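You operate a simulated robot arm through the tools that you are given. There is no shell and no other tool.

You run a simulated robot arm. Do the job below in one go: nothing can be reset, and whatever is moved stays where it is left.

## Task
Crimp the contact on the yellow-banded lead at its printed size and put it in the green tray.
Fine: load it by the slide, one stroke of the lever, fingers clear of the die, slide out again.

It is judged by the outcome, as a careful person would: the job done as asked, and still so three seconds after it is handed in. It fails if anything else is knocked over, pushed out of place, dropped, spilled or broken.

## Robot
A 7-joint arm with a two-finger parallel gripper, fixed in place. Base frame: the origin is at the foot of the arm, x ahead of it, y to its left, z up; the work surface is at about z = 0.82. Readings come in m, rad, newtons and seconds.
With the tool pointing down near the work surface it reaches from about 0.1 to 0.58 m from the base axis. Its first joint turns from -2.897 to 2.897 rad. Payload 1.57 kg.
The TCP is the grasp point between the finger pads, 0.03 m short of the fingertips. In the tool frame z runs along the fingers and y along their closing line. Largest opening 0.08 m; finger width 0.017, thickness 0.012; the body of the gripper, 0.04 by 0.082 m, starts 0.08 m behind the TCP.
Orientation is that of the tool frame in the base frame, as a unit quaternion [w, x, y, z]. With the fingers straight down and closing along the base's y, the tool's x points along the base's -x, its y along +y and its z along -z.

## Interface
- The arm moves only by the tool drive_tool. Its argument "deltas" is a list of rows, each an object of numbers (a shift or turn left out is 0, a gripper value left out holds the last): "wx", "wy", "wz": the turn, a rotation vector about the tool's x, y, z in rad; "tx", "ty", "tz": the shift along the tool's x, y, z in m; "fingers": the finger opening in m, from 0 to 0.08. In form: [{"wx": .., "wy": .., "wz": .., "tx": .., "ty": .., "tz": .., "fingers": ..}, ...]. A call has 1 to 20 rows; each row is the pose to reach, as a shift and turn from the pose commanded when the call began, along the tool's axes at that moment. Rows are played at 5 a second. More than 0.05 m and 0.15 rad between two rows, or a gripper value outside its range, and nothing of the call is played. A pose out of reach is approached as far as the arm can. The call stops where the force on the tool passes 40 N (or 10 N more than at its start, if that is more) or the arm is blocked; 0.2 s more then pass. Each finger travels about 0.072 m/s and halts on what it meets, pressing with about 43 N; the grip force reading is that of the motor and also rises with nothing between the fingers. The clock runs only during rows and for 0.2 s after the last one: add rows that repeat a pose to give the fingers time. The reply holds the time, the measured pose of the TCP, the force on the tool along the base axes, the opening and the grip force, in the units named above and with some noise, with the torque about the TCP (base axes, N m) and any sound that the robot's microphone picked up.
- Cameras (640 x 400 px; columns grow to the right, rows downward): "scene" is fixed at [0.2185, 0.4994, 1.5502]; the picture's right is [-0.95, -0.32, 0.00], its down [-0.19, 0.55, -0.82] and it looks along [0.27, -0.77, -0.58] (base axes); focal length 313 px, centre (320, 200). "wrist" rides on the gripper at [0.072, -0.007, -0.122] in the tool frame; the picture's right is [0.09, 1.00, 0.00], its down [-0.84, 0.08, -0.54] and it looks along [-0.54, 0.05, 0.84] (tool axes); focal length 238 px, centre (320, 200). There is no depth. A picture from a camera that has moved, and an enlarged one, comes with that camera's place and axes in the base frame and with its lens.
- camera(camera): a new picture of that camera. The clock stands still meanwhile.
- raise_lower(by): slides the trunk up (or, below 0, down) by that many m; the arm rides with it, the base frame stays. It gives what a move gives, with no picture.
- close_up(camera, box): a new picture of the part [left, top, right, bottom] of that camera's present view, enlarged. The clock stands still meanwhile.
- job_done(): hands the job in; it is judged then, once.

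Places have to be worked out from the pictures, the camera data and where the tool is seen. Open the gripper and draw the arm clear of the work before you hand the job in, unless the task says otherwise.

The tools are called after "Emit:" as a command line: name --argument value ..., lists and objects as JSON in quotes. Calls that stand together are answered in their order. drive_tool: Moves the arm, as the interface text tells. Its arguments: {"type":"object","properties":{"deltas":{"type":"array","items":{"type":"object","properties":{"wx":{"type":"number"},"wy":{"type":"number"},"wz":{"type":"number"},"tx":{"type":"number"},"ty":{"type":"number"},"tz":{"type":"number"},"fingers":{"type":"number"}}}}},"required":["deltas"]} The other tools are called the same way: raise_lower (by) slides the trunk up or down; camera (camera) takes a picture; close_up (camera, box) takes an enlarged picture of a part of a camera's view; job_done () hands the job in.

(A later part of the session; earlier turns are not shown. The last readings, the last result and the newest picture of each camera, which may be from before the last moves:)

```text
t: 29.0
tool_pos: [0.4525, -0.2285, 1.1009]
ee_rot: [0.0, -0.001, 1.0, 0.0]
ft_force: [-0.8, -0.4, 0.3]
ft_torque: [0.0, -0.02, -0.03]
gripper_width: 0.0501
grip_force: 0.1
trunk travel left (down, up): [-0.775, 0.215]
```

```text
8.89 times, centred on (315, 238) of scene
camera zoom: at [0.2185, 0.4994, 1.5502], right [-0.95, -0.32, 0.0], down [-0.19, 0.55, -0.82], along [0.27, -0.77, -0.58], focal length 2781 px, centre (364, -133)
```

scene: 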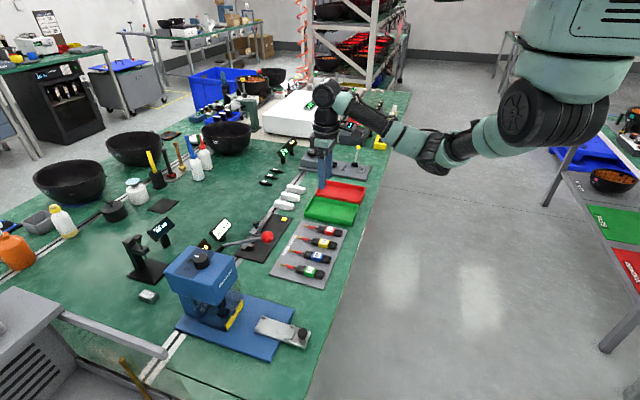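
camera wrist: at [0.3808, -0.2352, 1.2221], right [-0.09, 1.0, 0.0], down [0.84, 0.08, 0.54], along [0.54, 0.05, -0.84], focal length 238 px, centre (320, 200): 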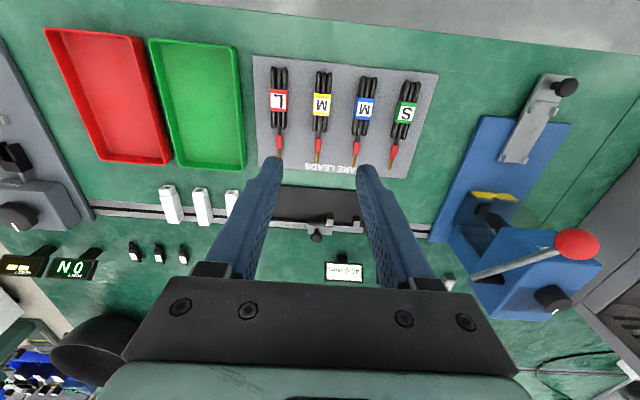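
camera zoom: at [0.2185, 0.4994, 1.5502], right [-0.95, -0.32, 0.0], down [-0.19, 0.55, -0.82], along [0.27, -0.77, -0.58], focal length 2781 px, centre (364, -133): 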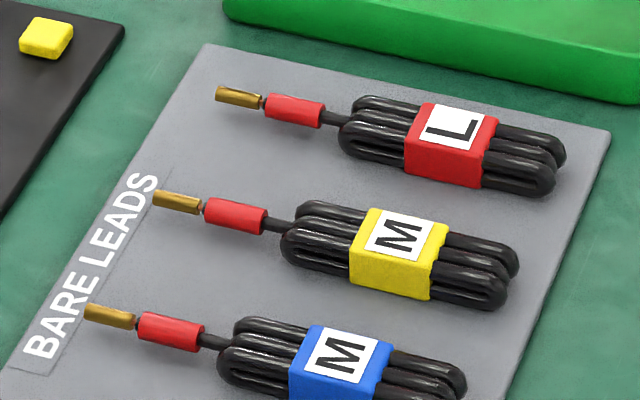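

Refined lead position: band centre (0.454, -0.226), axis along x within 1°, band about 27 mm wide, top z about 0.84. Its neighbours are 65 mm away. I'll descend to z=0.90 with a 0.05 opening and check alignment.

Emit:
drive_tool --deltas '[{"tx": -0.0015, "ty": 0.0025, "tz": 0.03, "fingers": 0.05}, {"tx": -0.0015, "ty": 0.0025, "tz": 0.07}, {"tx": -0.0015, "ty": 0.0025, "tz": 0.11}, {"tx": -0.0015, "ty": 0.0025, "tz": 0.15}, {"tx": -0.0015, "ty": 0.0025, "tz": 0.18}, {"tx": -0.0015, "ty": 0.0025, "tz": 0.2}, {"tx": -0.0015, "ty": 0.0025, "tz": 0.2}, {"tx": -0.0015, "ty": 0.0025, "tz": 0.2}]'

Emit:
camera --camera "wrist"

Emit:
camera --camera "scene"

```text
t: 30.8
tool_pos: [0.4549, -0.2254, 0.901]
ee_rot: [0.0, 0.0, 1.0, 0.0]
ft_force: [0.5, -0.5, 0.2]
ft_torque: [0.01, -0.01, -0.01]
gripper_width: 0.0499
grip_force: 0.2
trunk travel left (down, up): [-0.775, 0.215]
```

```text
taken
camera wrist: at [0.3827, -0.2327, 1.0237], right [-0.09, 1.0, 0.0], down [0.84, 0.08, 0.54], along [0.54, 0.05, -0.84], focal length 238 px, centre (320, 200)
```

wrist: 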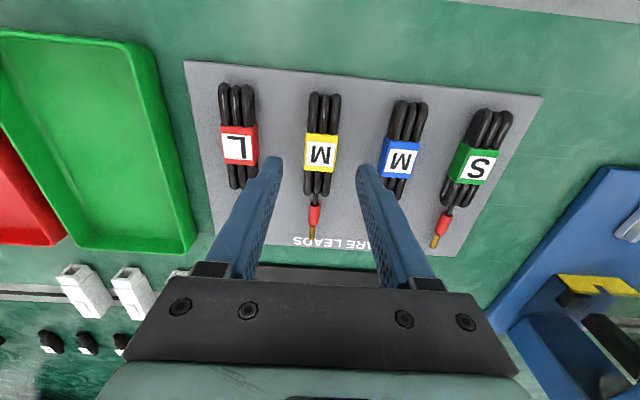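

```text
taken
```

scene: 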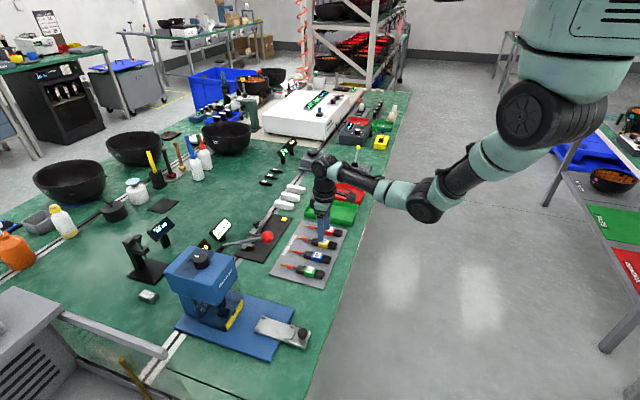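

The band is centred between the fingers. I'll descend to z of about 0.857, putting the tips about 4 mm above the mat.

Emit:
drive_tool --deltas '[{"tx": 0.0005, "tz": 0.02, "fingers": 0.05}, {"tx": 0.0005, "tz": 0.035}, {"tx": 0.0005, "tz": 0.044}, {"tx": 0.0005, "tz": 0.044}, {"tx": 0.0005, "tz": 0.044}]'

Emit:
close_up --camera "wrist" --box '[220, 100, 420, 260]'

Emit:
close_up --camera "scene" --box '[285, 200, 345, 260]'

```text
t: 32.0
tool_pos: [0.4537, -0.2245, 0.8565]
ee_rot: [-0.001, 0.0, 1.0, 0.001]
ft_force: [0.1, -0.4, 0.0]
ft_torque: [-0.03, 0.02, -0.01]
gripper_width: 0.0499
grip_force: 0.1
trunk travel left (down, up): [-0.775, 0.215]
```

```text
2.50 times, centred on (320, 180) of wrist
camera zoom: at [0.3811, -0.2316, 0.9788], right [-0.09, 1.0, 0.0], down [0.84, 0.08, 0.54], along [0.54, 0.05, -0.84], focal length 596 px, centre (320, 250)
```

zoom: 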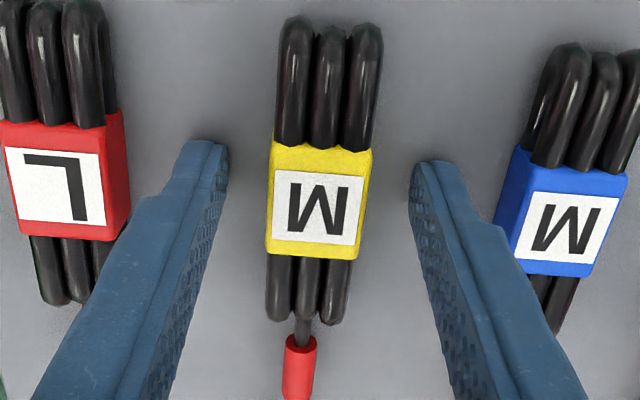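

```text
6.67 times, centred on (315, 230) of scene
camera zoom: at [0.2185, 0.4994, 1.5502], right [-0.95, -0.32, 0.0], down [-0.19, 0.55, -0.82], along [0.27, -0.77, -0.58], focal length 2086 px, centre (353, 0)
```

zoom: 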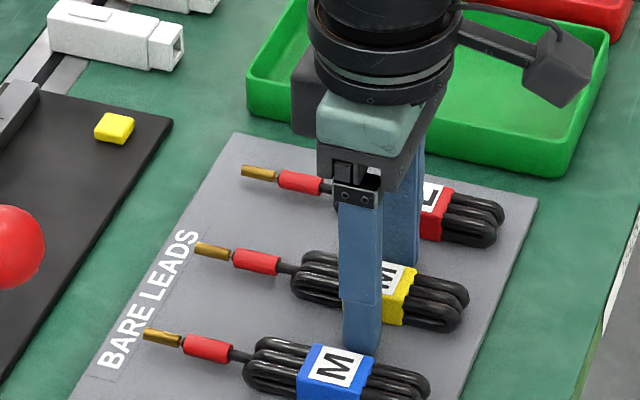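

The fingers straddle only the yellow lead's band. I'll close on it.

Emit:
drive_tool --deltas '[{"ty": -0.001, "tx": -0.001, "fingers": 0.04}, {"ty": -0.001, "tx": -0.001, "fingers": 0.03}, {"ty": -0.001, "tx": -0.001, "fingers": 0.022}, {"ty": -0.001, "tx": -0.001, "fingers": 0.018}, {"ty": -0.001, "tx": -0.001, "fingers": 0.018}]'

```text
t: 33.2
tool_pos: [0.4548, -0.2248, 0.8563]
ee_rot: [0.0, -0.001, 1.0, 0.0]
ft_force: [-1.1, 0.0, 0.9]
ft_torque: [-0.01, -0.01, 0.01]
gripper_width: 0.0241
grip_force: 35.5
trunk travel left (down, up): [-0.775, 0.215]
```

The lead is gripped at 24 mm. I'll lift straight up by 0.10 and check the hold.

Emit:
drive_tool --deltas '[{"tz": -0.015}, {"tz": -0.04}, {"tz": -0.07}, {"tz": -0.1}, {"tz": -0.12}, {"tz": -0.12}]'

Emit:
close_up --camera "wrist" --box '[220, 100, 420, 260]'

Emit:
close_up --camera "scene" --box '[260, 140, 360, 260]'

```text
t: 34.6
tool_pos: [0.4539, -0.2233, 0.9775]
ee_rot: [0.0, 0.001, 1.0, 0.0]
ft_force: [-0.3, 0.2, -0.7]
ft_torque: [0.02, -0.01, 0.01]
gripper_width: 0.0239
grip_force: 36.1
trunk travel left (down, up): [-0.775, 0.215]
```

```text
2.50 times, centred on (320, 180) of wrist
camera zoom: at [0.3817, -0.2319, 1.1005], right [-0.09, 1.0, 0.0], down [0.84, 0.08, 0.54], along [0.54, 0.05, -0.84], focal length 596 px, centre (320, 250)
```

zoom: 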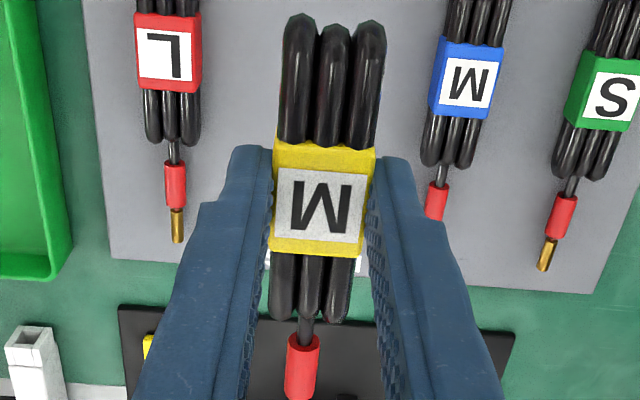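

```text
3.33 times, centred on (310, 200) of scene
camera zoom: at [0.2185, 0.4994, 1.5502], right [-0.95, -0.32, 0.0], down [-0.19, 0.55, -0.82], along [0.27, -0.77, -0.58], focal length 1043 px, centre (353, 200)
```

zoom: 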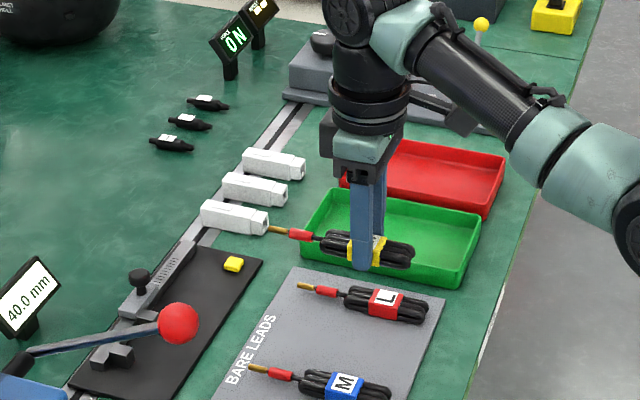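

The lead is held level. I'll carry it toward the slide, first drawing in to x of about 0.41 so the contact and hand stay well clear of the lever ball, then crossing to y of about 0.108.

Emit:
drive_tool --deltas '[{"tx": 0.025, "ty": 0.0, "tz": -0.01}, {"tx": 0.04, "ty": 0.035, "tz": -0.012}, {"tx": 0.044, "ty": 0.075, "tz": -0.012}, {"tx": 0.044, "ty": 0.115, "tz": -0.012}, {"tx": 0.044, "ty": 0.155, "tz": -0.012}, {"tx": 0.044, "ty": 0.195, "tz": -0.012}, {"tx": 0.044, "ty": 0.235, "tz": -0.012}, {"tx": 0.044, "ty": 0.275, "tz": -0.012}, {"tx": 0.044, "ty": 0.315, "tz": -0.012}, {"tx": 0.03, "ty": 0.331, "tz": -0.012}, {"tx": 0.01, "ty": 0.331, "tz": -0.012}, {"tx": 0.01, "ty": 0.331, "tz": -0.012}, {"tx": 0.01, "ty": 0.331, "tz": -0.012}]'

Emit:
camera --camera "wrist"

Emit:
camera --camera "scene"

```text
t: 37.4
tool_pos: [0.4421, 0.1078, 0.9882]
ee_rot: [0.001, 0.0, 1.0, -0.001]
ft_force: [0.1, 0.1, -0.8]
ft_torque: [0.01, 0.0, -0.01]
gripper_width: 0.024
grip_force: 35.8
trunk travel left (down, up): [-0.775, 0.215]
```

```text
taken
camera wrist: at [0.3697, 0.0993, 1.1105], right [-0.09, 1.0, 0.0], down [0.84, 0.08, 0.54], along [0.54, 0.05, -0.84], focal length 238 px, centre (320, 200)
```

wrist: 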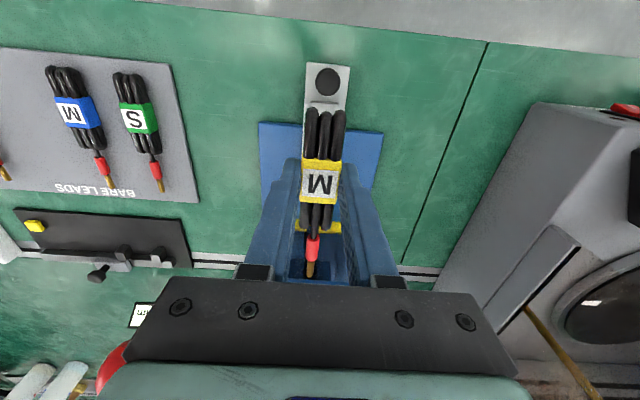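

```text
taken
```

scene: 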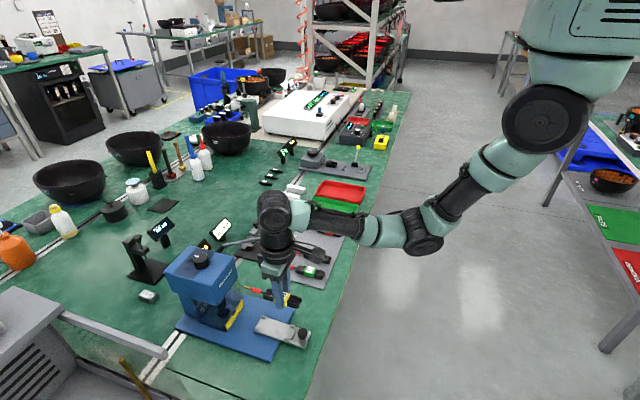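

Now I'll zoom in on the slide seats and stop bar from here to set the exact placement.

Emit:
close_up --camera "wrist" --box '[270, 55, 380, 165]'

Emit:
close_up --camera "scene" --box '[220, 270, 330, 360]'

Emit:
close_up --camera "wrist" --box '[250, 130, 390, 290]'

```text
3.64 times, centred on (325, 110) of wrist
camera zoom: at [0.3697, 0.0993, 1.1105], right [-0.09, 1.0, 0.0], down [0.84, 0.08, 0.54], along [0.54, 0.05, -0.84], focal length 867 px, centre (302, 527)
```

zoom: 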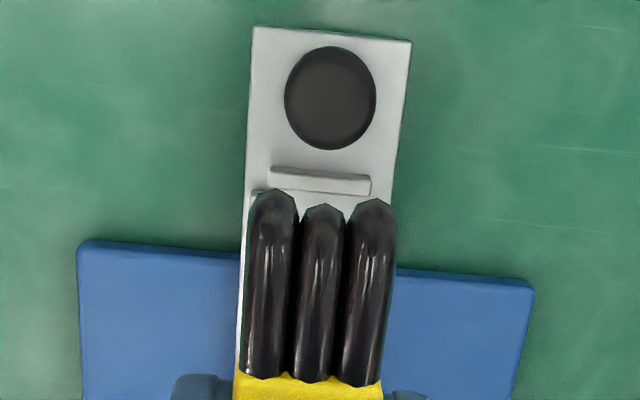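

```text
4.44 times, centred on (275, 315) of scene
camera zoom: at [0.2185, 0.4994, 1.5502], right [-0.95, -0.32, 0.0], down [-0.19, 0.55, -0.82], along [0.27, -0.77, -0.58], focal length 1391 px, centre (520, -311)
```

zoom: 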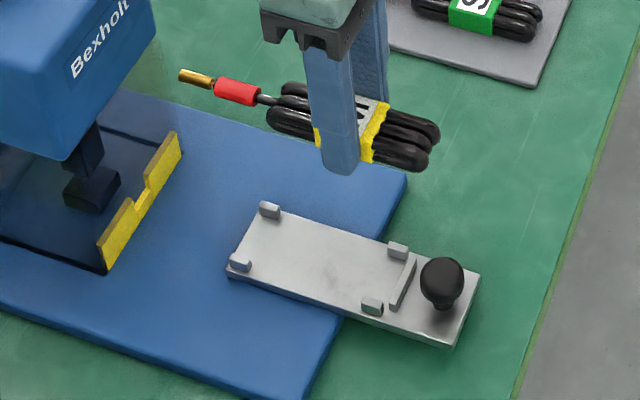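

```text
2.50 times, centred on (320, 210) of wrist
camera zoom: at [0.3697, 0.0993, 1.1105], right [-0.09, 1.0, 0.0], down [0.84, 0.08, 0.54], along [0.54, 0.05, -0.84], focal length 596 px, centre (320, 175)
```

zoom: 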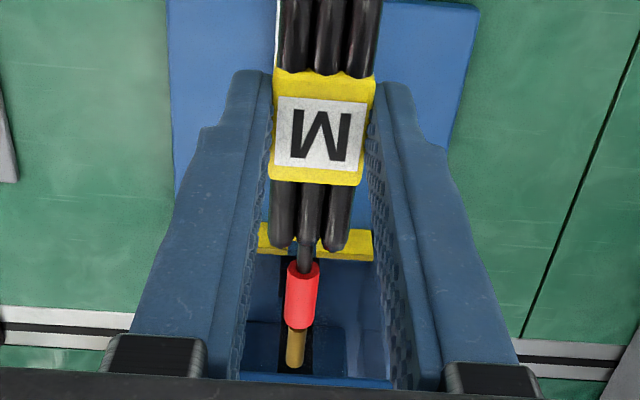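

Plate top is z of about 0.835, the stop bar's front face is at x of about 0.4255 and the carriage centreline is y of about 0.109. The lead sits about 3.5 mm to the -y side. I'll shift to x of about 0.471, correct y and lower to z=0.90 for a check.

Emit:
drive_tool --deltas '[{"tx": -0.014, "ty": 0.0035, "tz": 0.0}, {"tx": -0.029, "ty": 0.0035, "tz": 0.01}, {"tx": -0.029, "ty": 0.0035, "tz": 0.04}, {"tx": -0.029, "ty": 0.0035, "tz": 0.07}, {"tx": -0.029, "ty": 0.0035, "tz": 0.088}, {"tx": -0.029, "ty": 0.0035, "tz": 0.088}, {"tx": -0.029, "ty": 0.0035, "tz": 0.088}]'

Emit:
close_up --camera "wrist" --box '[250, 40, 400, 200]'

Emit:
close_up --camera "scene" --box '[220, 270, 330, 360]'

```text
t: 39.0
tool_pos: [0.4715, 0.109, 0.8989]
ee_rot: [-0.001, 0.0, 1.0, 0.0]
ft_force: [-0.2, 0.5, 0.1]
ft_torque: [-0.01, -0.03, -0.02]
gripper_width: 0.024
grip_force: 36.2
trunk travel left (down, up): [-0.775, 0.215]
```

```text
2.50 times, centred on (325, 120) of wrist
camera zoom: at [0.3999, 0.1014, 1.0218], right [-0.09, 1.0, 0.0], down [0.84, 0.08, 0.54], along [0.54, 0.05, -0.84], focal length 596 px, centre (308, 400)
```

zoom: 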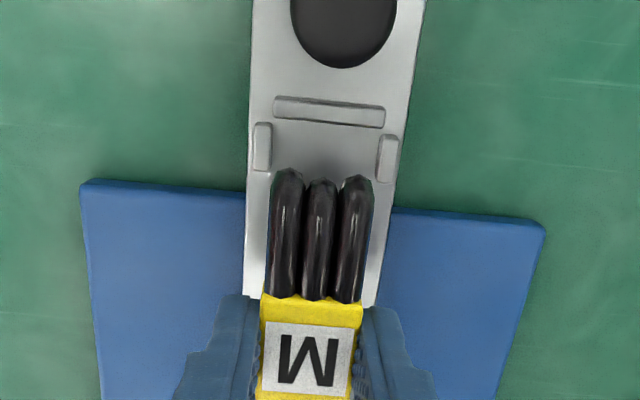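

```text
4.44 times, centred on (275, 315) of scene
camera zoom: at [0.2185, 0.4994, 1.5502], right [-0.95, -0.32, 0.0], down [-0.19, 0.55, -0.82], along [0.27, -0.77, -0.58], focal length 1391 px, centre (520, -311)
```

zoom: 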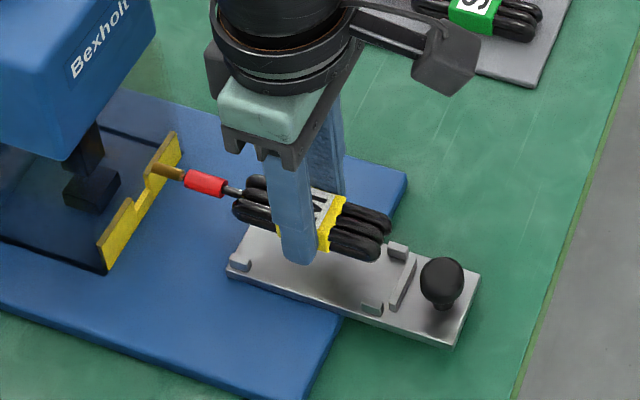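

The bundle rear is at x of about 0.430, 4–5 mm ahead of the stop bar, and y is within 1 mm of the lug centreline. I'll move back 3.5 mm and lower to just above the plate.

Emit:
drive_tool --deltas '[{"tx": 0.0035, "ty": 0.001, "tz": 0.005}, {"tx": 0.0035, "ty": 0.001, "tz": 0.015}, {"tx": 0.0035, "ty": 0.001, "tz": 0.025}, {"tx": 0.0035, "ty": 0.001, "tz": 0.025}, {"tx": 0.0035, "ty": 0.001, "tz": 0.025}]'

Emit:
close_up --camera "wrist" --box '[250, 40, 400, 200]'

Emit:
close_up --camera "scene" --box '[240, 290, 310, 350]'

```text
t: 40.2
tool_pos: [0.4713, 0.1108, 0.8754]
ee_rot: [0.0, 0.0, 1.0, 0.0]
ft_force: [-0.7, -0.4, -0.9]
ft_torque: [-0.03, 0.01, -0.03]
gripper_width: 0.0238
grip_force: 36.2
trunk travel left (down, up): [-0.775, 0.215]
```

```text
2.50 times, centred on (325, 120) of wrist
camera zoom: at [0.398, 0.1027, 0.9978], right [-0.09, 1.0, 0.0], down [0.84, 0.08, 0.54], along [0.54, 0.05, -0.84], focal length 596 px, centre (308, 400)
```

zoom: 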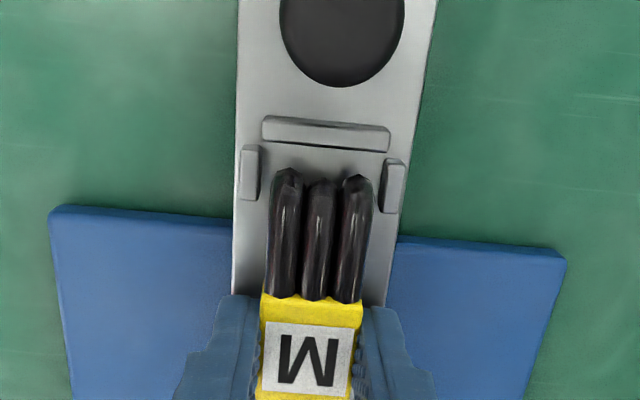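

```text
6.67 times, centred on (275, 320) of scene
camera zoom: at [0.2185, 0.4994, 1.5502], right [-0.95, -0.32, 0.0], down [-0.19, 0.55, -0.82], along [0.27, -0.77, -0.58], focal length 2086 px, centre (620, -600)
```

zoom: 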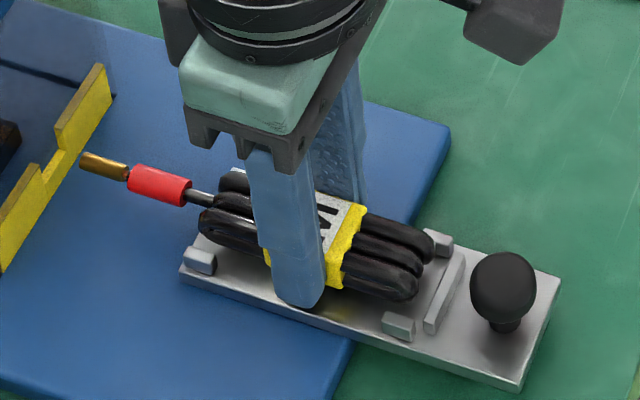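

The bundle is centred between the lugs with about a 2 mm gap to the stop bar. I'll lower gently onto the plate in small steps.

Emit:
drive_tool --deltas '[{"tx": 0.001, "tz": 0.003}, {"tx": 0.001, "tz": 0.005}, {"tx": 0.001, "tz": 0.006}, {"tx": 0.001, "tz": 0.006}]'

```text
t: 41.2
tool_pos: [0.4691, 0.1114, 0.8696]
ee_rot: [0.001, 0.0, 1.0, 0.001]
ft_force: [0.0, 0.8, 2.6]
ft_torque: [0.01, 0.11, 0.05]
gripper_width: 0.0238
grip_force: 35.5
trunk travel left (down, up): [-0.775, 0.215]
```

Emit:
drive_tool --deltas '[{"tz": 0.0008}, {"tz": 0.0008}]'

Emit:
close_up --camera "scene" --box '[240, 290, 310, 350]'

Emit:
close_up --camera "wrist" --box '[250, 40, 400, 200]'

```text
t: 41.8
tool_pos: [0.4686, 0.1104, 0.87]
ee_rot: [0.001, 0.0, 1.0, 0.001]
ft_force: [1.2, 1.0, 14.0]
ft_torque: [0.01, 0.66, -0.03]
gripper_width: 0.0241
grip_force: 35.7
trunk travel left (down, up): [-0.775, 0.215]
```

```text
6.67 times, centred on (275, 320) of scene
camera zoom: at [0.2185, 0.4994, 1.5502], right [-0.95, -0.32, 0.0], down [-0.19, 0.55, -0.82], along [0.27, -0.77, -0.58], focal length 2086 px, centre (620, -600)
```

zoom: 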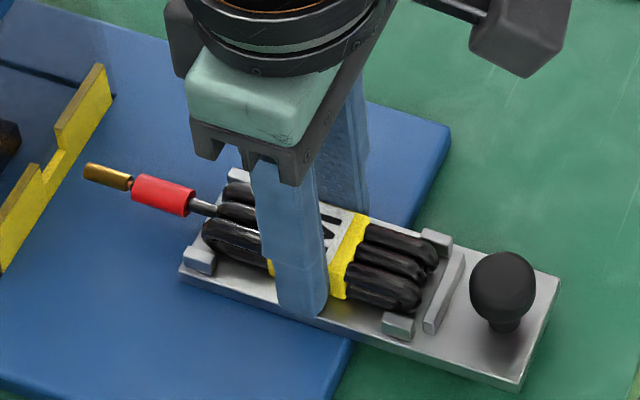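

```text
2.50 times, centred on (325, 120) of wrist
camera zoom: at [0.3963, 0.103, 0.9923], right [-0.09, 1.0, 0.0], down [0.83, 0.08, 0.55], along [0.54, 0.05, -0.84], focal length 596 px, centre (308, 400)
```

zoom: 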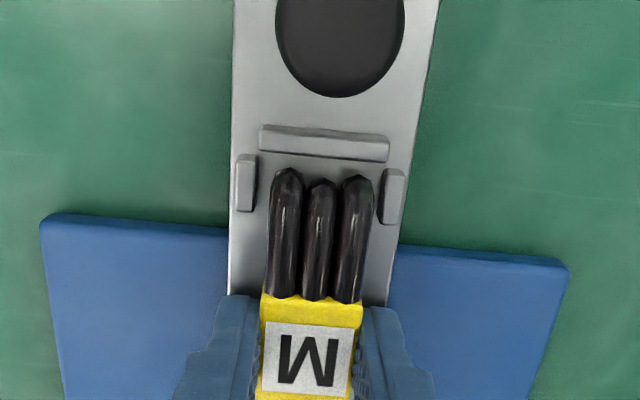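

The lead is seated on the plate: I read about 14 N upward, with the contact near its rear end. I'll ease off 0.8 mm, then open the fingers slightly to release it between the lugs.

Emit:
drive_tool --deltas '[{"tz": -0.0008, "fingers": 0.018}, {"tz": -0.0008, "fingers": 0.03}, {"tz": -0.0008, "fingers": 0.042}, {"tz": -0.0008, "fingers": 0.042}]'

Emit:
close_up --camera "scene" --box '[240, 290, 310, 350]'

Emit:
close_up --camera "wrist" --box '[250, 40, 400, 200]'

```text
t: 42.8
tool_pos: [0.4686, 0.1095, 0.8699]
ee_rot: [0.002, 0.0, 1.0, 0.0]
ft_force: [0.2, -1.8, 12.3]
ft_torque: [0.05, 0.02, 0.11]
gripper_width: 0.0415
grip_force: 0.1
trunk travel left (down, up): [-0.775, 0.215]
```

```text
6.67 times, centred on (275, 320) of scene
camera zoom: at [0.2185, 0.4994, 1.5502], right [-0.95, -0.32, 0.0], down [-0.19, 0.55, -0.82], along [0.27, -0.77, -0.58], focal length 2086 px, centre (620, -600)
```

zoom: 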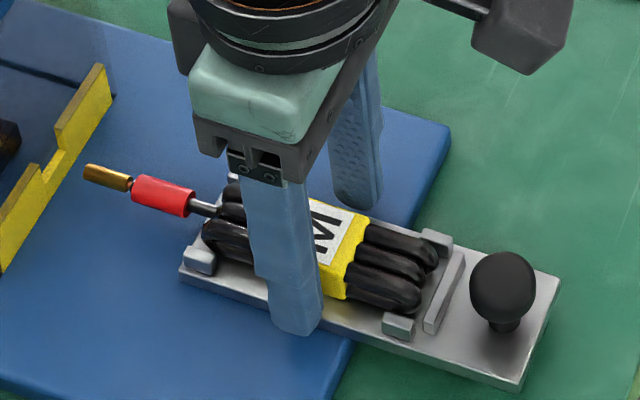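

```text
2.50 times, centred on (325, 120) of wrist
camera zoom: at [0.3959, 0.1018, 0.9925], right [-0.09, 1.0, 0.0], down [0.84, 0.08, 0.54], along [0.54, 0.05, -0.84], focal length 596 px, centre (308, 400)
```

zoom: 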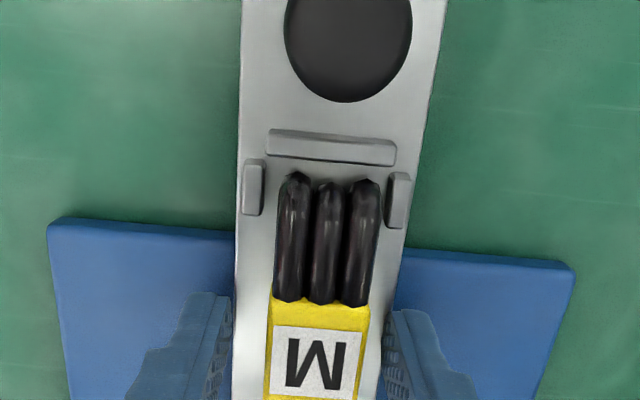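

The lead is released and sits between all four lugs; the fingertips were touching the plate. I'll raise straight up and look at how it sits.

Emit:
drive_tool --deltas '[{"tz": -0.004, "fingers": 0.042}, {"tz": -0.015}, {"tz": -0.04}, {"tz": -0.07}, {"tz": -0.1}, {"tz": -0.1}]'

Emit:
close_up --camera "scene" --box '[220, 280, 310, 350]'

Emit:
close_up --camera "wrist" --box '[250, 60, 400, 300]'

```text
t: 44.2
tool_pos: [0.4691, 0.1111, 0.9698]
ee_rot: [0.0, 0.0, 1.0, 0.0]
ft_force: [-0.8, -0.2, 0.8]
ft_torque: [0.0, -0.01, 0.01]
gripper_width: 0.0422
grip_force: 0.1
trunk travel left (down, up): [-0.775, 0.215]
```

```text
5.71 times, centred on (265, 315) of scene
camera zoom: at [0.2185, 0.4994, 1.5502], right [-0.95, -0.32, 0.0], down [-0.19, 0.55, -0.82], along [0.27, -0.77, -0.58], focal length 1788 px, centre (634, -457)
```

zoom: 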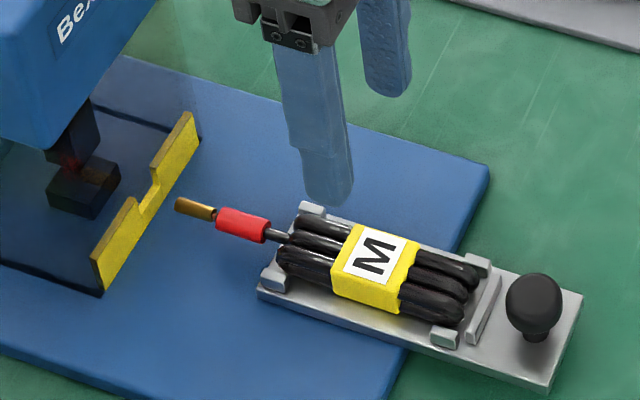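

```text
1.67 times, centred on (325, 180) of wrist
camera zoom: at [0.3965, 0.1044, 1.0931], right [-0.09, 1.0, 0.0], down [0.84, 0.08, 0.54], along [0.54, 0.05, -0.84], focal length 397 px, centre (312, 233)
```

zoom: 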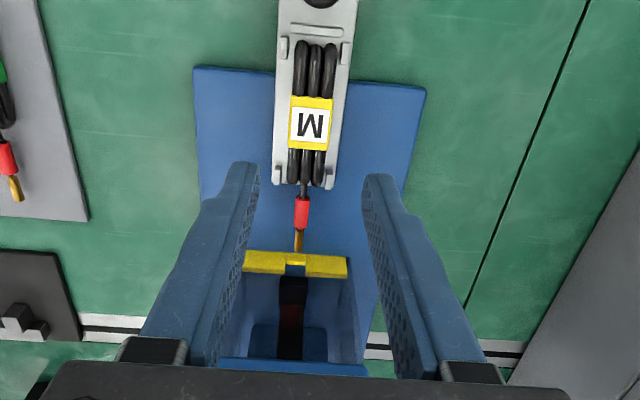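

The lead is well seated, its contact pointing at the guard notch. Next I'll move over the slide knob at (0.3965, 0.1087) and check.

Emit:
drive_tool --deltas '[{"tx": 0.03, "ty": -0.001, "fingers": 0.045}, {"tx": 0.06, "ty": -0.002}, {"tx": 0.0725, "ty": -0.002}, {"tx": 0.0725, "ty": -0.002, "tz": 0.03}, {"tx": 0.0725, "ty": -0.002, "tz": 0.05}, {"tx": 0.0725, "ty": -0.002, "tz": 0.05}, {"tx": 0.0725, "ty": -0.002, "tz": 0.05}]'

Emit:
camera --camera "wrist"

Emit:
close_up --camera "scene" --box '[220, 260, 330, 360]'

```text
t: 45.8
tool_pos: [0.3949, 0.1095, 0.9163]
ee_rot: [0.0, 0.0, 1.0, 0.0]
ft_force: [-0.4, 0.1, 0.3]
ft_torque: [0.01, -0.02, -0.01]
gripper_width: 0.0448
grip_force: 0.1
trunk travel left (down, up): [-0.775, 0.215]
```

```text
taken
camera wrist: at [0.3233, 0.1025, 1.0396], right [-0.09, 1.0, 0.0], down [0.84, 0.08, 0.54], along [0.54, 0.05, -0.84], focal length 238 px, centre (320, 200)
```

wrist: 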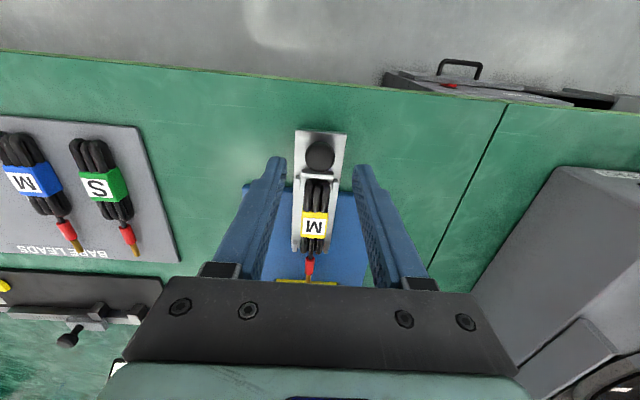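

```text
4.00 times, centred on (275, 310) of scene
camera zoom: at [0.2185, 0.4994, 1.5502], right [-0.95, -0.32, 0.0], down [-0.19, 0.55, -0.82], along [0.27, -0.77, -0.58], focal length 1252 px, centre (500, -240)
```

zoom: 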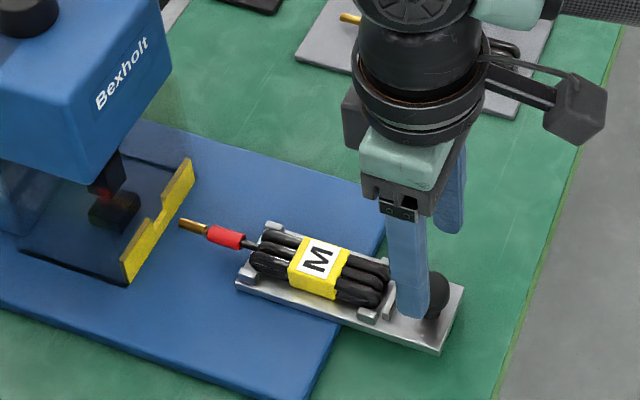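

The knob is centred under the gripper. I'll descend around it to z of about 0.877 and close.

Emit:
drive_tool --deltas '[{"tz": 0.015, "fingers": 0.045}, {"tz": 0.03}, {"tz": 0.039}, {"tz": 0.039}, {"tz": 0.039, "fingers": 0.035}, {"tz": 0.039, "fingers": 0.025}, {"tz": 0.039, "fingers": 0.015}, {"tz": 0.039, "fingers": 0.012}, {"tz": 0.039, "fingers": 0.012}]'

Emit:
close_up --camera "wrist" --box '[240, 110, 400, 280]'

Emit:
close_up --camera "scene" --box '[220, 260, 330, 360]'

```text
t: 47.8
tool_pos: [0.3938, 0.1094, 0.8792]
ee_rot: [0.0, -0.001, 1.0, 0.0]
ft_force: [0.4, 10.5, -2.6]
ft_torque: [0.25, -0.1, 0.1]
gripper_width: 0.0229
grip_force: 35.6
trunk travel left (down, up): [-0.775, 0.215]
```

```text
2.35 times, centred on (320, 195) of wrist
camera zoom: at [0.3225, 0.1023, 1.0015], right [-0.09, 1.0, 0.0], down [0.84, 0.08, 0.54], along [0.54, 0.05, -0.84], focal length 561 px, centre (320, 212)
```

zoom: 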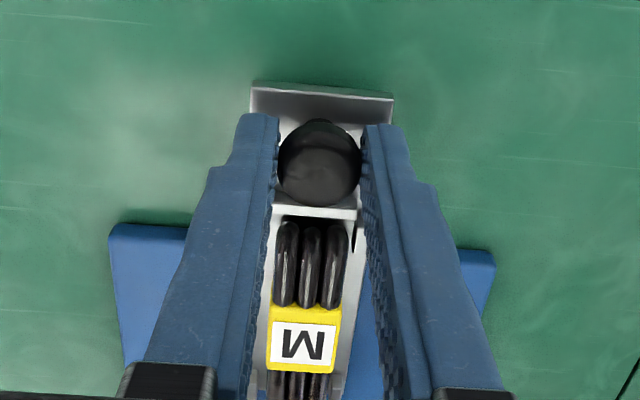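

```text
4.00 times, centred on (275, 310) of scene
camera zoom: at [0.2185, 0.4994, 1.5502], right [-0.95, -0.32, 0.0], down [-0.19, 0.55, -0.82], along [0.27, -0.77, -0.58], focal length 1252 px, centre (500, -240)
```

zoom: 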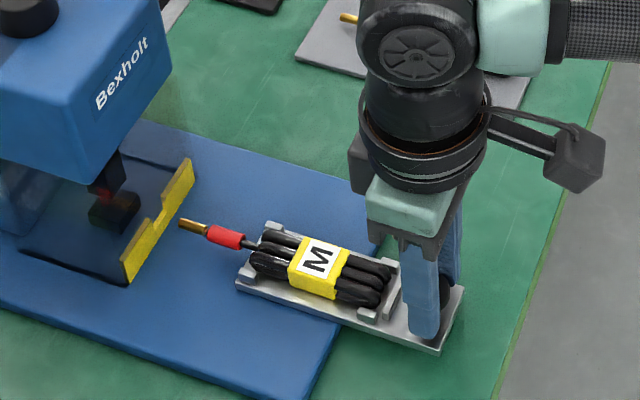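

The knob is gripped at 22.9 mm. I'll push the slide in gently along +x, first 25 mm, watching the force.

Emit:
drive_tool --deltas '[{"tx": -0.004, "ty": 0.001, "fingers": 0.012}, {"tx": -0.009, "ty": 0.002}, {"tx": -0.014, "ty": 0.002}, {"tx": -0.02, "ty": 0.002}, {"tx": -0.025, "ty": 0.002}, {"tx": -0.025, "ty": 0.002}]'

Emit:
close_up --camera "scene" --box '[210, 260, 320, 360]'

```text
t: 49.2
tool_pos: [0.4209, 0.109, 0.8782]
ee_rot: [-0.001, 0.0, 1.0, -0.001]
ft_force: [-0.1, 5.2, -14.3]
ft_torque: [0.1, -0.3, 0.01]
gripper_width: 0.0227
grip_force: 35.4
trunk travel left (down, up): [-0.775, 0.215]
```

```text
4.00 times, centred on (265, 310) of scene
camera zoom: at [0.2185, 0.4994, 1.5502], right [-0.95, -0.32, 0.0], down [-0.19, 0.55, -0.82], along [0.27, -0.77, -0.58], focal length 1252 px, centre (540, -240)
```

zoom: 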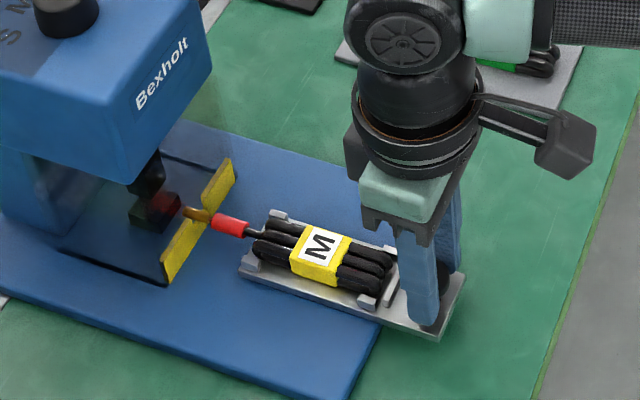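

The slide moves smoothly, with the contact passing through the guard notch. I'll continue, easing z slightly to relieve the vertical load.

Emit:
drive_tool --deltas '[{"tx": -0.004, "ty": 0.001, "tz": 0.0008}, {"tx": -0.008, "ty": 0.001, "tz": 0.001}, {"tx": -0.012, "ty": 0.001, "tz": 0.001}, {"tx": -0.016, "ty": 0.001, "tz": 0.001}, {"tx": -0.016, "ty": 0.001, "tz": 0.001}]'

Emit:
close_up --camera "scene" --box '[210, 260, 320, 360]'

```text
t: 50.4
tool_pos: [0.4379, 0.11, 0.8785]
ee_rot: [-0.001, 0.001, 1.0, 0.0]
ft_force: [-0.7, -0.7, -10.3]
ft_torque: [0.04, 0.42, -0.02]
gripper_width: 0.0229
grip_force: 35.2
trunk travel left (down, up): [-0.775, 0.215]
```

```text
4.00 times, centred on (265, 310) of scene
camera zoom: at [0.2185, 0.4994, 1.5502], right [-0.95, -0.32, 0.0], down [-0.19, 0.55, -0.82], along [0.27, -0.77, -0.58], focal length 1252 px, centre (540, -240)
```

zoom: 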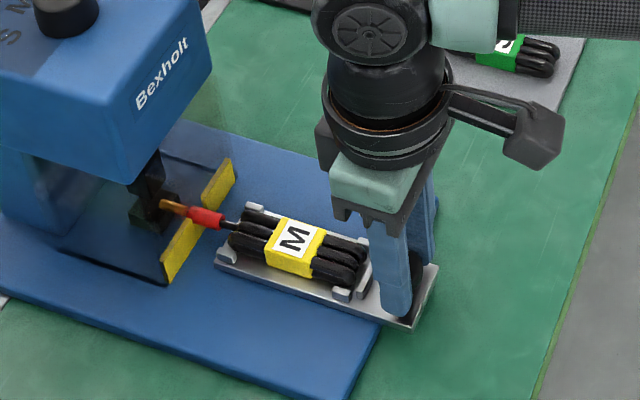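

Emit:
drive_tool --deltas '[{"tx": -0.003, "tz": 0.0006}, {"tx": -0.006, "tz": 0.0008}, {"tx": -0.009, "tz": 0.0008}, {"tx": -0.012, "tz": 0.0008}, {"tx": -0.012, "tz": 0.0008}]'

Emit:
close_up --camera "scene" --box '[210, 260, 320, 360]'

Emit:
close_up --camera "wrist" --box '[240, 110, 400, 290]'

```text
t: 51.6
tool_pos: [0.4504, 0.11, 0.8781]
ee_rot: [0.0, 0.001, 1.0, 0.0]
ft_force: [0.5, -9.6, -8.1]
ft_torque: [-0.22, -0.43, -0.03]
gripper_width: 0.023
grip_force: 35.1
trunk travel left (down, up): [-0.775, 0.215]
```

```text
4.00 times, centred on (265, 310) of scene
camera zoom: at [0.2185, 0.4994, 1.5502], right [-0.95, -0.32, 0.0], down [-0.19, 0.55, -0.82], along [0.27, -0.77, -0.58], focal length 1252 px, centre (540, -240)
```

zoom: 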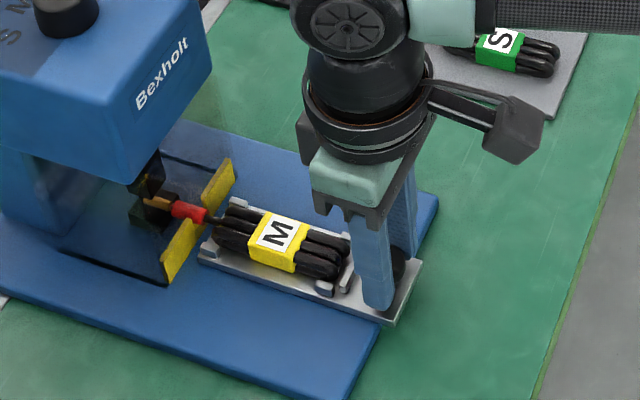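

```text
2.22 times, centred on (320, 200) of wrist
camera zoom: at [0.3774, 0.1028, 1.0017], right [-0.09, 1.0, 0.0], down [0.84, 0.08, 0.54], along [0.54, 0.05, -0.84], focal length 530 px, centre (320, 200)
```

zoom: 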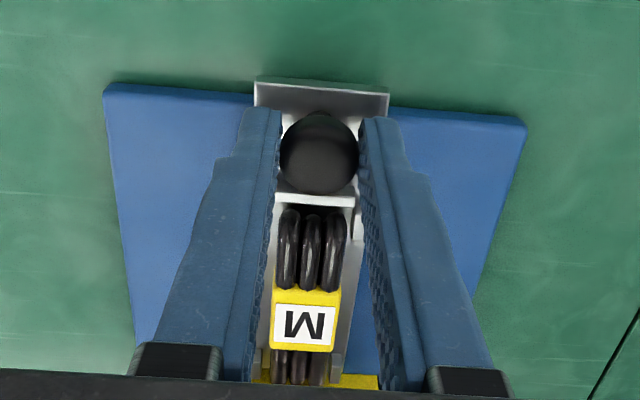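

The contact is now entering the die zone and the fingers stay well outside the guard. I'll continue in small steps to the end stop and relieve the y load.

Emit:
drive_tool --deltas '[{"tx": -0.002, "ty": -0.001, "tz": 0.0005}, {"tx": -0.004, "ty": -0.002, "tz": 0.0005}, {"tx": -0.006, "ty": -0.002, "tz": 0.0005}, {"tx": -0.006, "ty": -0.002, "tz": 0.0005}]'

Emit:
close_up --camera "scene" --box '[210, 270, 290, 350]'

```text
t: 52.6
tool_pos: [0.4555, 0.1094, 0.8793]
ee_rot: [0.001, -0.002, 1.0, 0.0]
ft_force: [-5.6, -0.1, 8.3]
ft_torque: [0.03, 0.68, 0.04]
gripper_width: 0.023
grip_force: 34.9
trunk travel left (down, up): [-0.775, 0.215]
```

```text
5.00 times, centred on (250, 310) of scene
camera zoom: at [0.2185, 0.4994, 1.5502], right [-0.95, -0.32, 0.0], down [-0.19, 0.55, -0.82], along [0.27, -0.77, -0.58], focal length 1564 px, centre (670, -350)
```

zoom: 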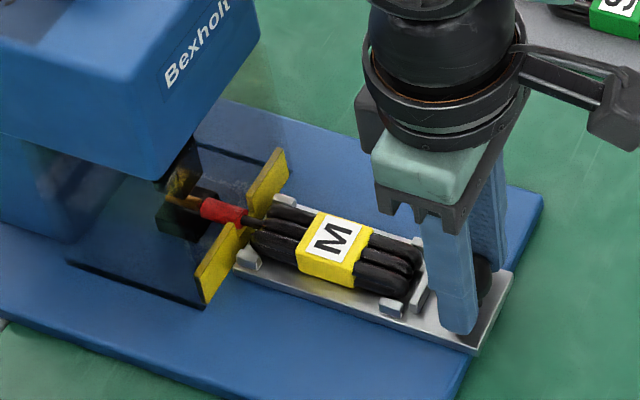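

Emit:
drive_tool --deltas '[{"tx": -0.002, "tz": -0.0005}, {"tx": -0.003, "tz": -0.0005}, {"tx": -0.003, "tz": -0.0005}]'

Emit:
close_up --camera "scene" --box '[210, 270, 290, 350]'

```text
t: 53.4
tool_pos: [0.4551, 0.1105, 0.8789]
ee_rot: [0.0, -0.001, 1.0, 0.0]
ft_force: [-18.1, 3.4, 11.4]
ft_torque: [0.1, 0.37, 0.03]
gripper_width: 0.023
grip_force: 35.7
trunk travel left (down, up): [-0.775, 0.215]
```

```text
5.00 times, centred on (250, 310) of scene
camera zoom: at [0.2185, 0.4994, 1.5502], right [-0.95, -0.32, 0.0], down [-0.19, 0.55, -0.82], along [0.27, -0.77, -0.58], focal length 1564 px, centre (670, -350)
```

zoom: 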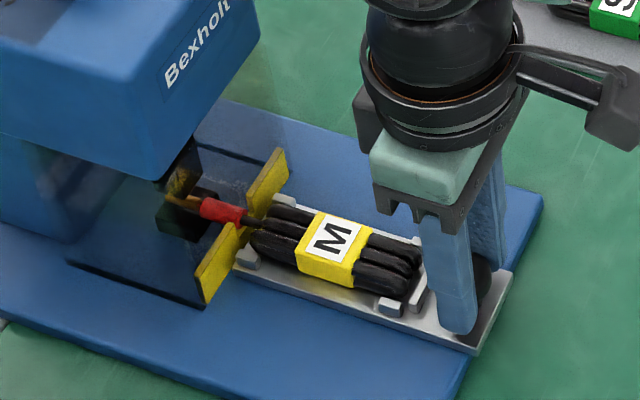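

The slide is at its end stop: Fx rises to -18 N with no motion. I'll relax the push so the force is near zero and then open the fingers.

Emit:
drive_tool --deltas '[{"tx": 0.002, "tz": -0.0008, "fingers": 0.012}, {"tx": 0.003, "tz": -0.0012, "fingers": 0.012}, {"tx": 0.003, "tz": -0.0012, "fingers": 0.025}, {"tx": 0.003, "tz": -0.0012, "fingers": 0.04}, {"tx": 0.003, "tz": -0.0012, "fingers": 0.045}, {"tx": 0.003, "tz": -0.0012, "fingers": 0.045}]'

Emit:
close_up --camera "scene" --box '[210, 270, 290, 350]'

```text
t: 54.8
tool_pos: [0.4555, 0.1089, 0.8791]
ee_rot: [0.0, 0.0, 1.0, 0.0]
ft_force: [-0.5, -0.3, 0.3]
ft_torque: [0.0, 0.01, 0.0]
gripper_width: 0.0448
grip_force: 0.1
trunk travel left (down, up): [-0.775, 0.215]
```

```text
5.00 times, centred on (250, 310) of scene
camera zoom: at [0.2185, 0.4994, 1.5502], right [-0.95, -0.32, 0.0], down [-0.19, 0.55, -0.82], along [0.27, -0.77, -0.58], focal length 1564 px, centre (670, -350)
```

zoom: 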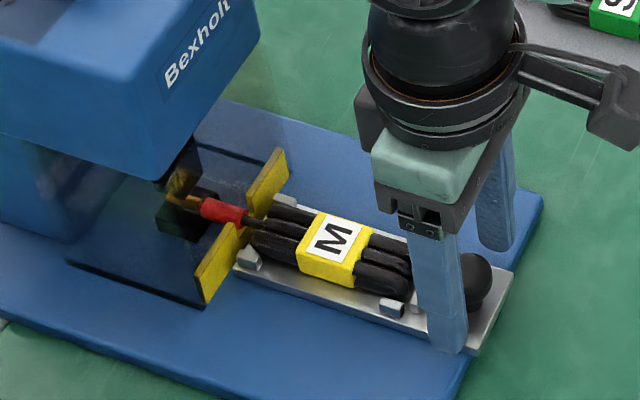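

Released cleanly, with the slide fully in and the contact in the die. I'll raise straight up to z of about 1.14, above the lever ball, then shift toward y of about 0.02 to view the lever ball closely.

Emit:
drive_tool --deltas '[{"tz": -0.02, "fingers": 0.05}, {"tz": -0.06}, {"tz": -0.1}, {"tz": -0.145}, {"tz": -0.19}, {"tz": -0.235}, {"tz": -0.26}, {"tz": -0.26, "tx": 0.01, "ty": -0.03}, {"tz": -0.26, "tx": 0.015, "ty": -0.06}, {"tz": -0.26, "tx": 0.015, "ty": -0.09}, {"tz": -0.26, "tx": 0.015, "ty": -0.09}, {"tz": -0.26, "tx": 0.015, "ty": -0.09}]'

Emit:
camera --camera "wrist"

Emit:
camera --camera "scene"

```text
t: 57.4
tool_pos: [0.4423, 0.0163, 1.1408]
ee_rot: [0.001, 0.0, 1.0, 0.0]
ft_force: [0.1, -0.5, -0.3]
ft_torque: [-0.02, 0.0, -0.02]
gripper_width: 0.0501
grip_force: 0.0
out of reach, approached as far as the arm can: row 4
trunk travel left (down, up): [-0.775, 0.215]
```

```text
taken
camera wrist: at [0.3697, 0.009, 1.2627], right [-0.09, 1.0, 0.0], down [0.84, 0.08, 0.54], along [0.54, 0.05, -0.84], focal length 238 px, centre (320, 200)
```

wrist: 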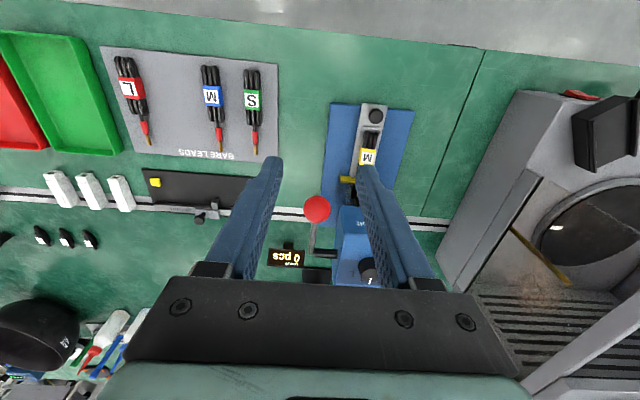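

```text
taken
```

scene: 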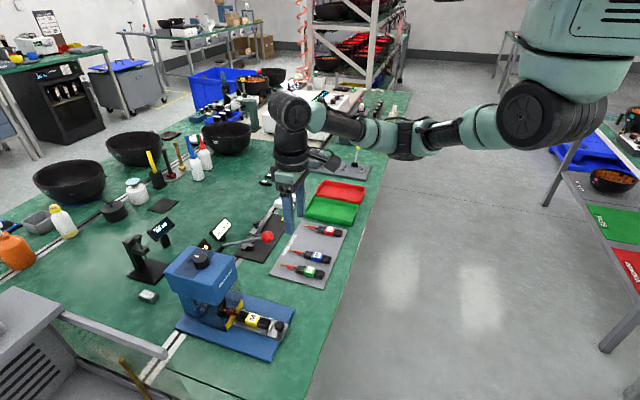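

Emit:
close_up --camera "wrist" --box '[270, 160, 380, 290]'

Emit:
close_up --camera "scene" --box '[190, 215, 290, 280]'

Emit:
close_up --camera "scene" --box '[210, 290, 290, 350]'

```text
3.08 times, centred on (325, 225) of wrist
camera zoom: at [0.3697, 0.009, 1.2627], right [-0.09, 1.0, 0.0], down [0.84, 0.08, 0.54], along [0.54, 0.05, -0.84], focal length 733 px, centre (305, 123)
```

zoom: 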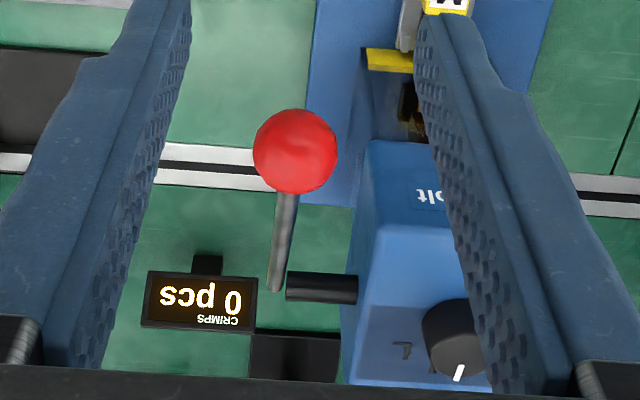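

```text
6.15 times, centred on (240, 248) of scene
camera zoom: at [0.2185, 0.4994, 1.5502], right [-0.95, -0.32, 0.0], down [-0.19, 0.55, -0.82], along [0.27, -0.77, -0.58], focal length 1926 px, centre (812, -92)
```

zoom: 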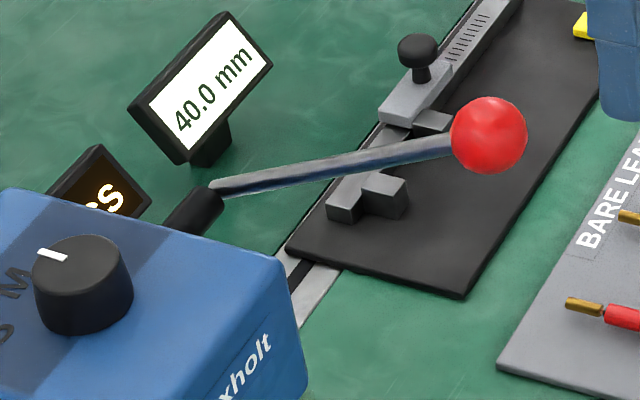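

```text
6.67 times, centred on (250, 320) of scene
camera zoom: at [0.2185, 0.4994, 1.5502], right [-0.95, -0.32, 0.0], down [-0.19, 0.55, -0.82], along [0.27, -0.77, -0.58], focal length 2086 px, centre (787, -600)
```

zoom: 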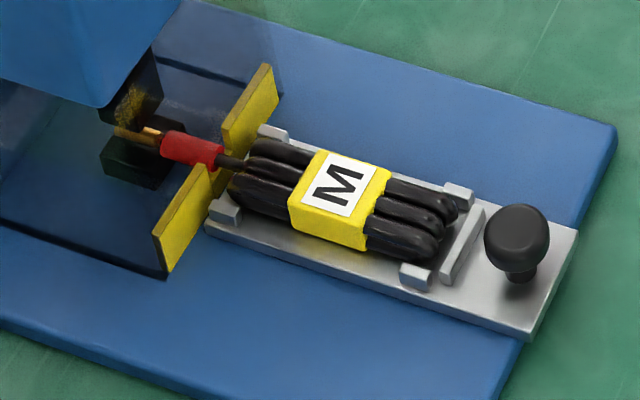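

The ball centre refines to (0.5133, 0.019, 1.058), with the rod along x and the lever pivot near (0.646, 0.993 in z), so the lever is about 0.147 m long and angled about 26° up. The counter reads "0 pcs". I'll move above the ball and descend to straddle it.

Emit:
drive_tool --deltas '[{"tx": -0.03, "ty": 0.0015, "fingers": 0.055}, {"tx": -0.06, "ty": 0.0025}, {"tx": -0.071, "ty": 0.0027}, {"tx": -0.071, "ty": 0.0027, "tz": 0.02}, {"tx": -0.071, "ty": 0.0027, "tz": 0.02}, {"tx": -0.071, "ty": 0.0027, "tz": 0.02}]'

Emit:
close_up --camera "wrist" --box '[220, 100, 420, 290]'

Emit:
close_up --camera "scene" --box '[200, 150, 320, 280]'

```text
t: 58.8
tool_pos: [0.5131, 0.0207, 1.1191]
ee_rot: [0.0, 0.0, 1.0, 0.0]
ft_force: [0.4, 0.6, 0.6]
ft_torque: [0.0, -0.06, -0.01]
gripper_width: 0.0551
grip_force: 0.1
trunk travel left (down, up): [-0.775, 0.215]
```

```text
2.11 times, centred on (320, 195) of wrist
camera zoom: at [0.4399, 0.0135, 1.2408], right [-0.09, 1.0, 0.0], down [0.84, 0.08, 0.54], along [0.54, 0.05, -0.84], focal length 502 px, centre (320, 210)
```

zoom: 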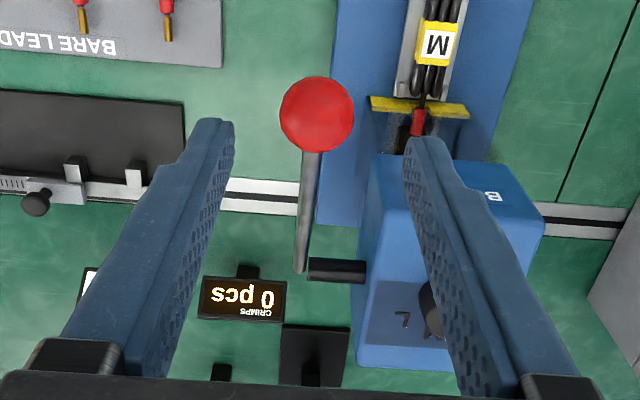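

```text
3.08 times, centred on (260, 215) of scene
camera zoom: at [0.2185, 0.4994, 1.5502], right [-0.95, -0.32, 0.0], down [-0.19, 0.55, -0.82], along [0.27, -0.77, -0.58], focal length 963 px, centre (505, 154)
```

zoom: 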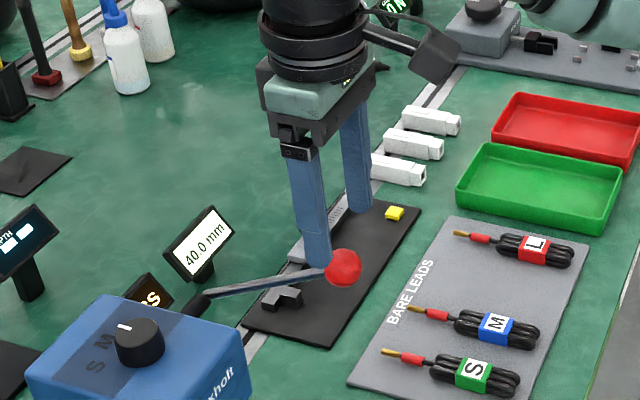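

The ball is at (0.5136, 0.0187). I'll correct by about 2 mm and descend so the pads are level with the ball, then close on it.

Emit:
drive_tool --deltas '[{"tx": -0.001, "ty": -0.0018, "tz": 0.02, "fingers": 0.055}, {"tx": -0.001, "ty": -0.0018, "tz": 0.045}, {"tx": -0.001, "ty": -0.0018, "tz": 0.061}, {"tx": -0.001, "ty": -0.0018, "tz": 0.061}, {"tx": -0.001, "ty": -0.0018, "tz": 0.061}]'

```text
t: 60.0
tool_pos: [0.5117, 0.0188, 1.059]
ee_rot: [0.0, 0.0, 1.0, 0.001]
ft_force: [-0.5, -0.9, 0.6]
ft_torque: [-0.02, 0.01, 0.03]
gripper_width: 0.0552
grip_force: 0.0
trunk travel left (down, up): [-0.775, 0.215]
```

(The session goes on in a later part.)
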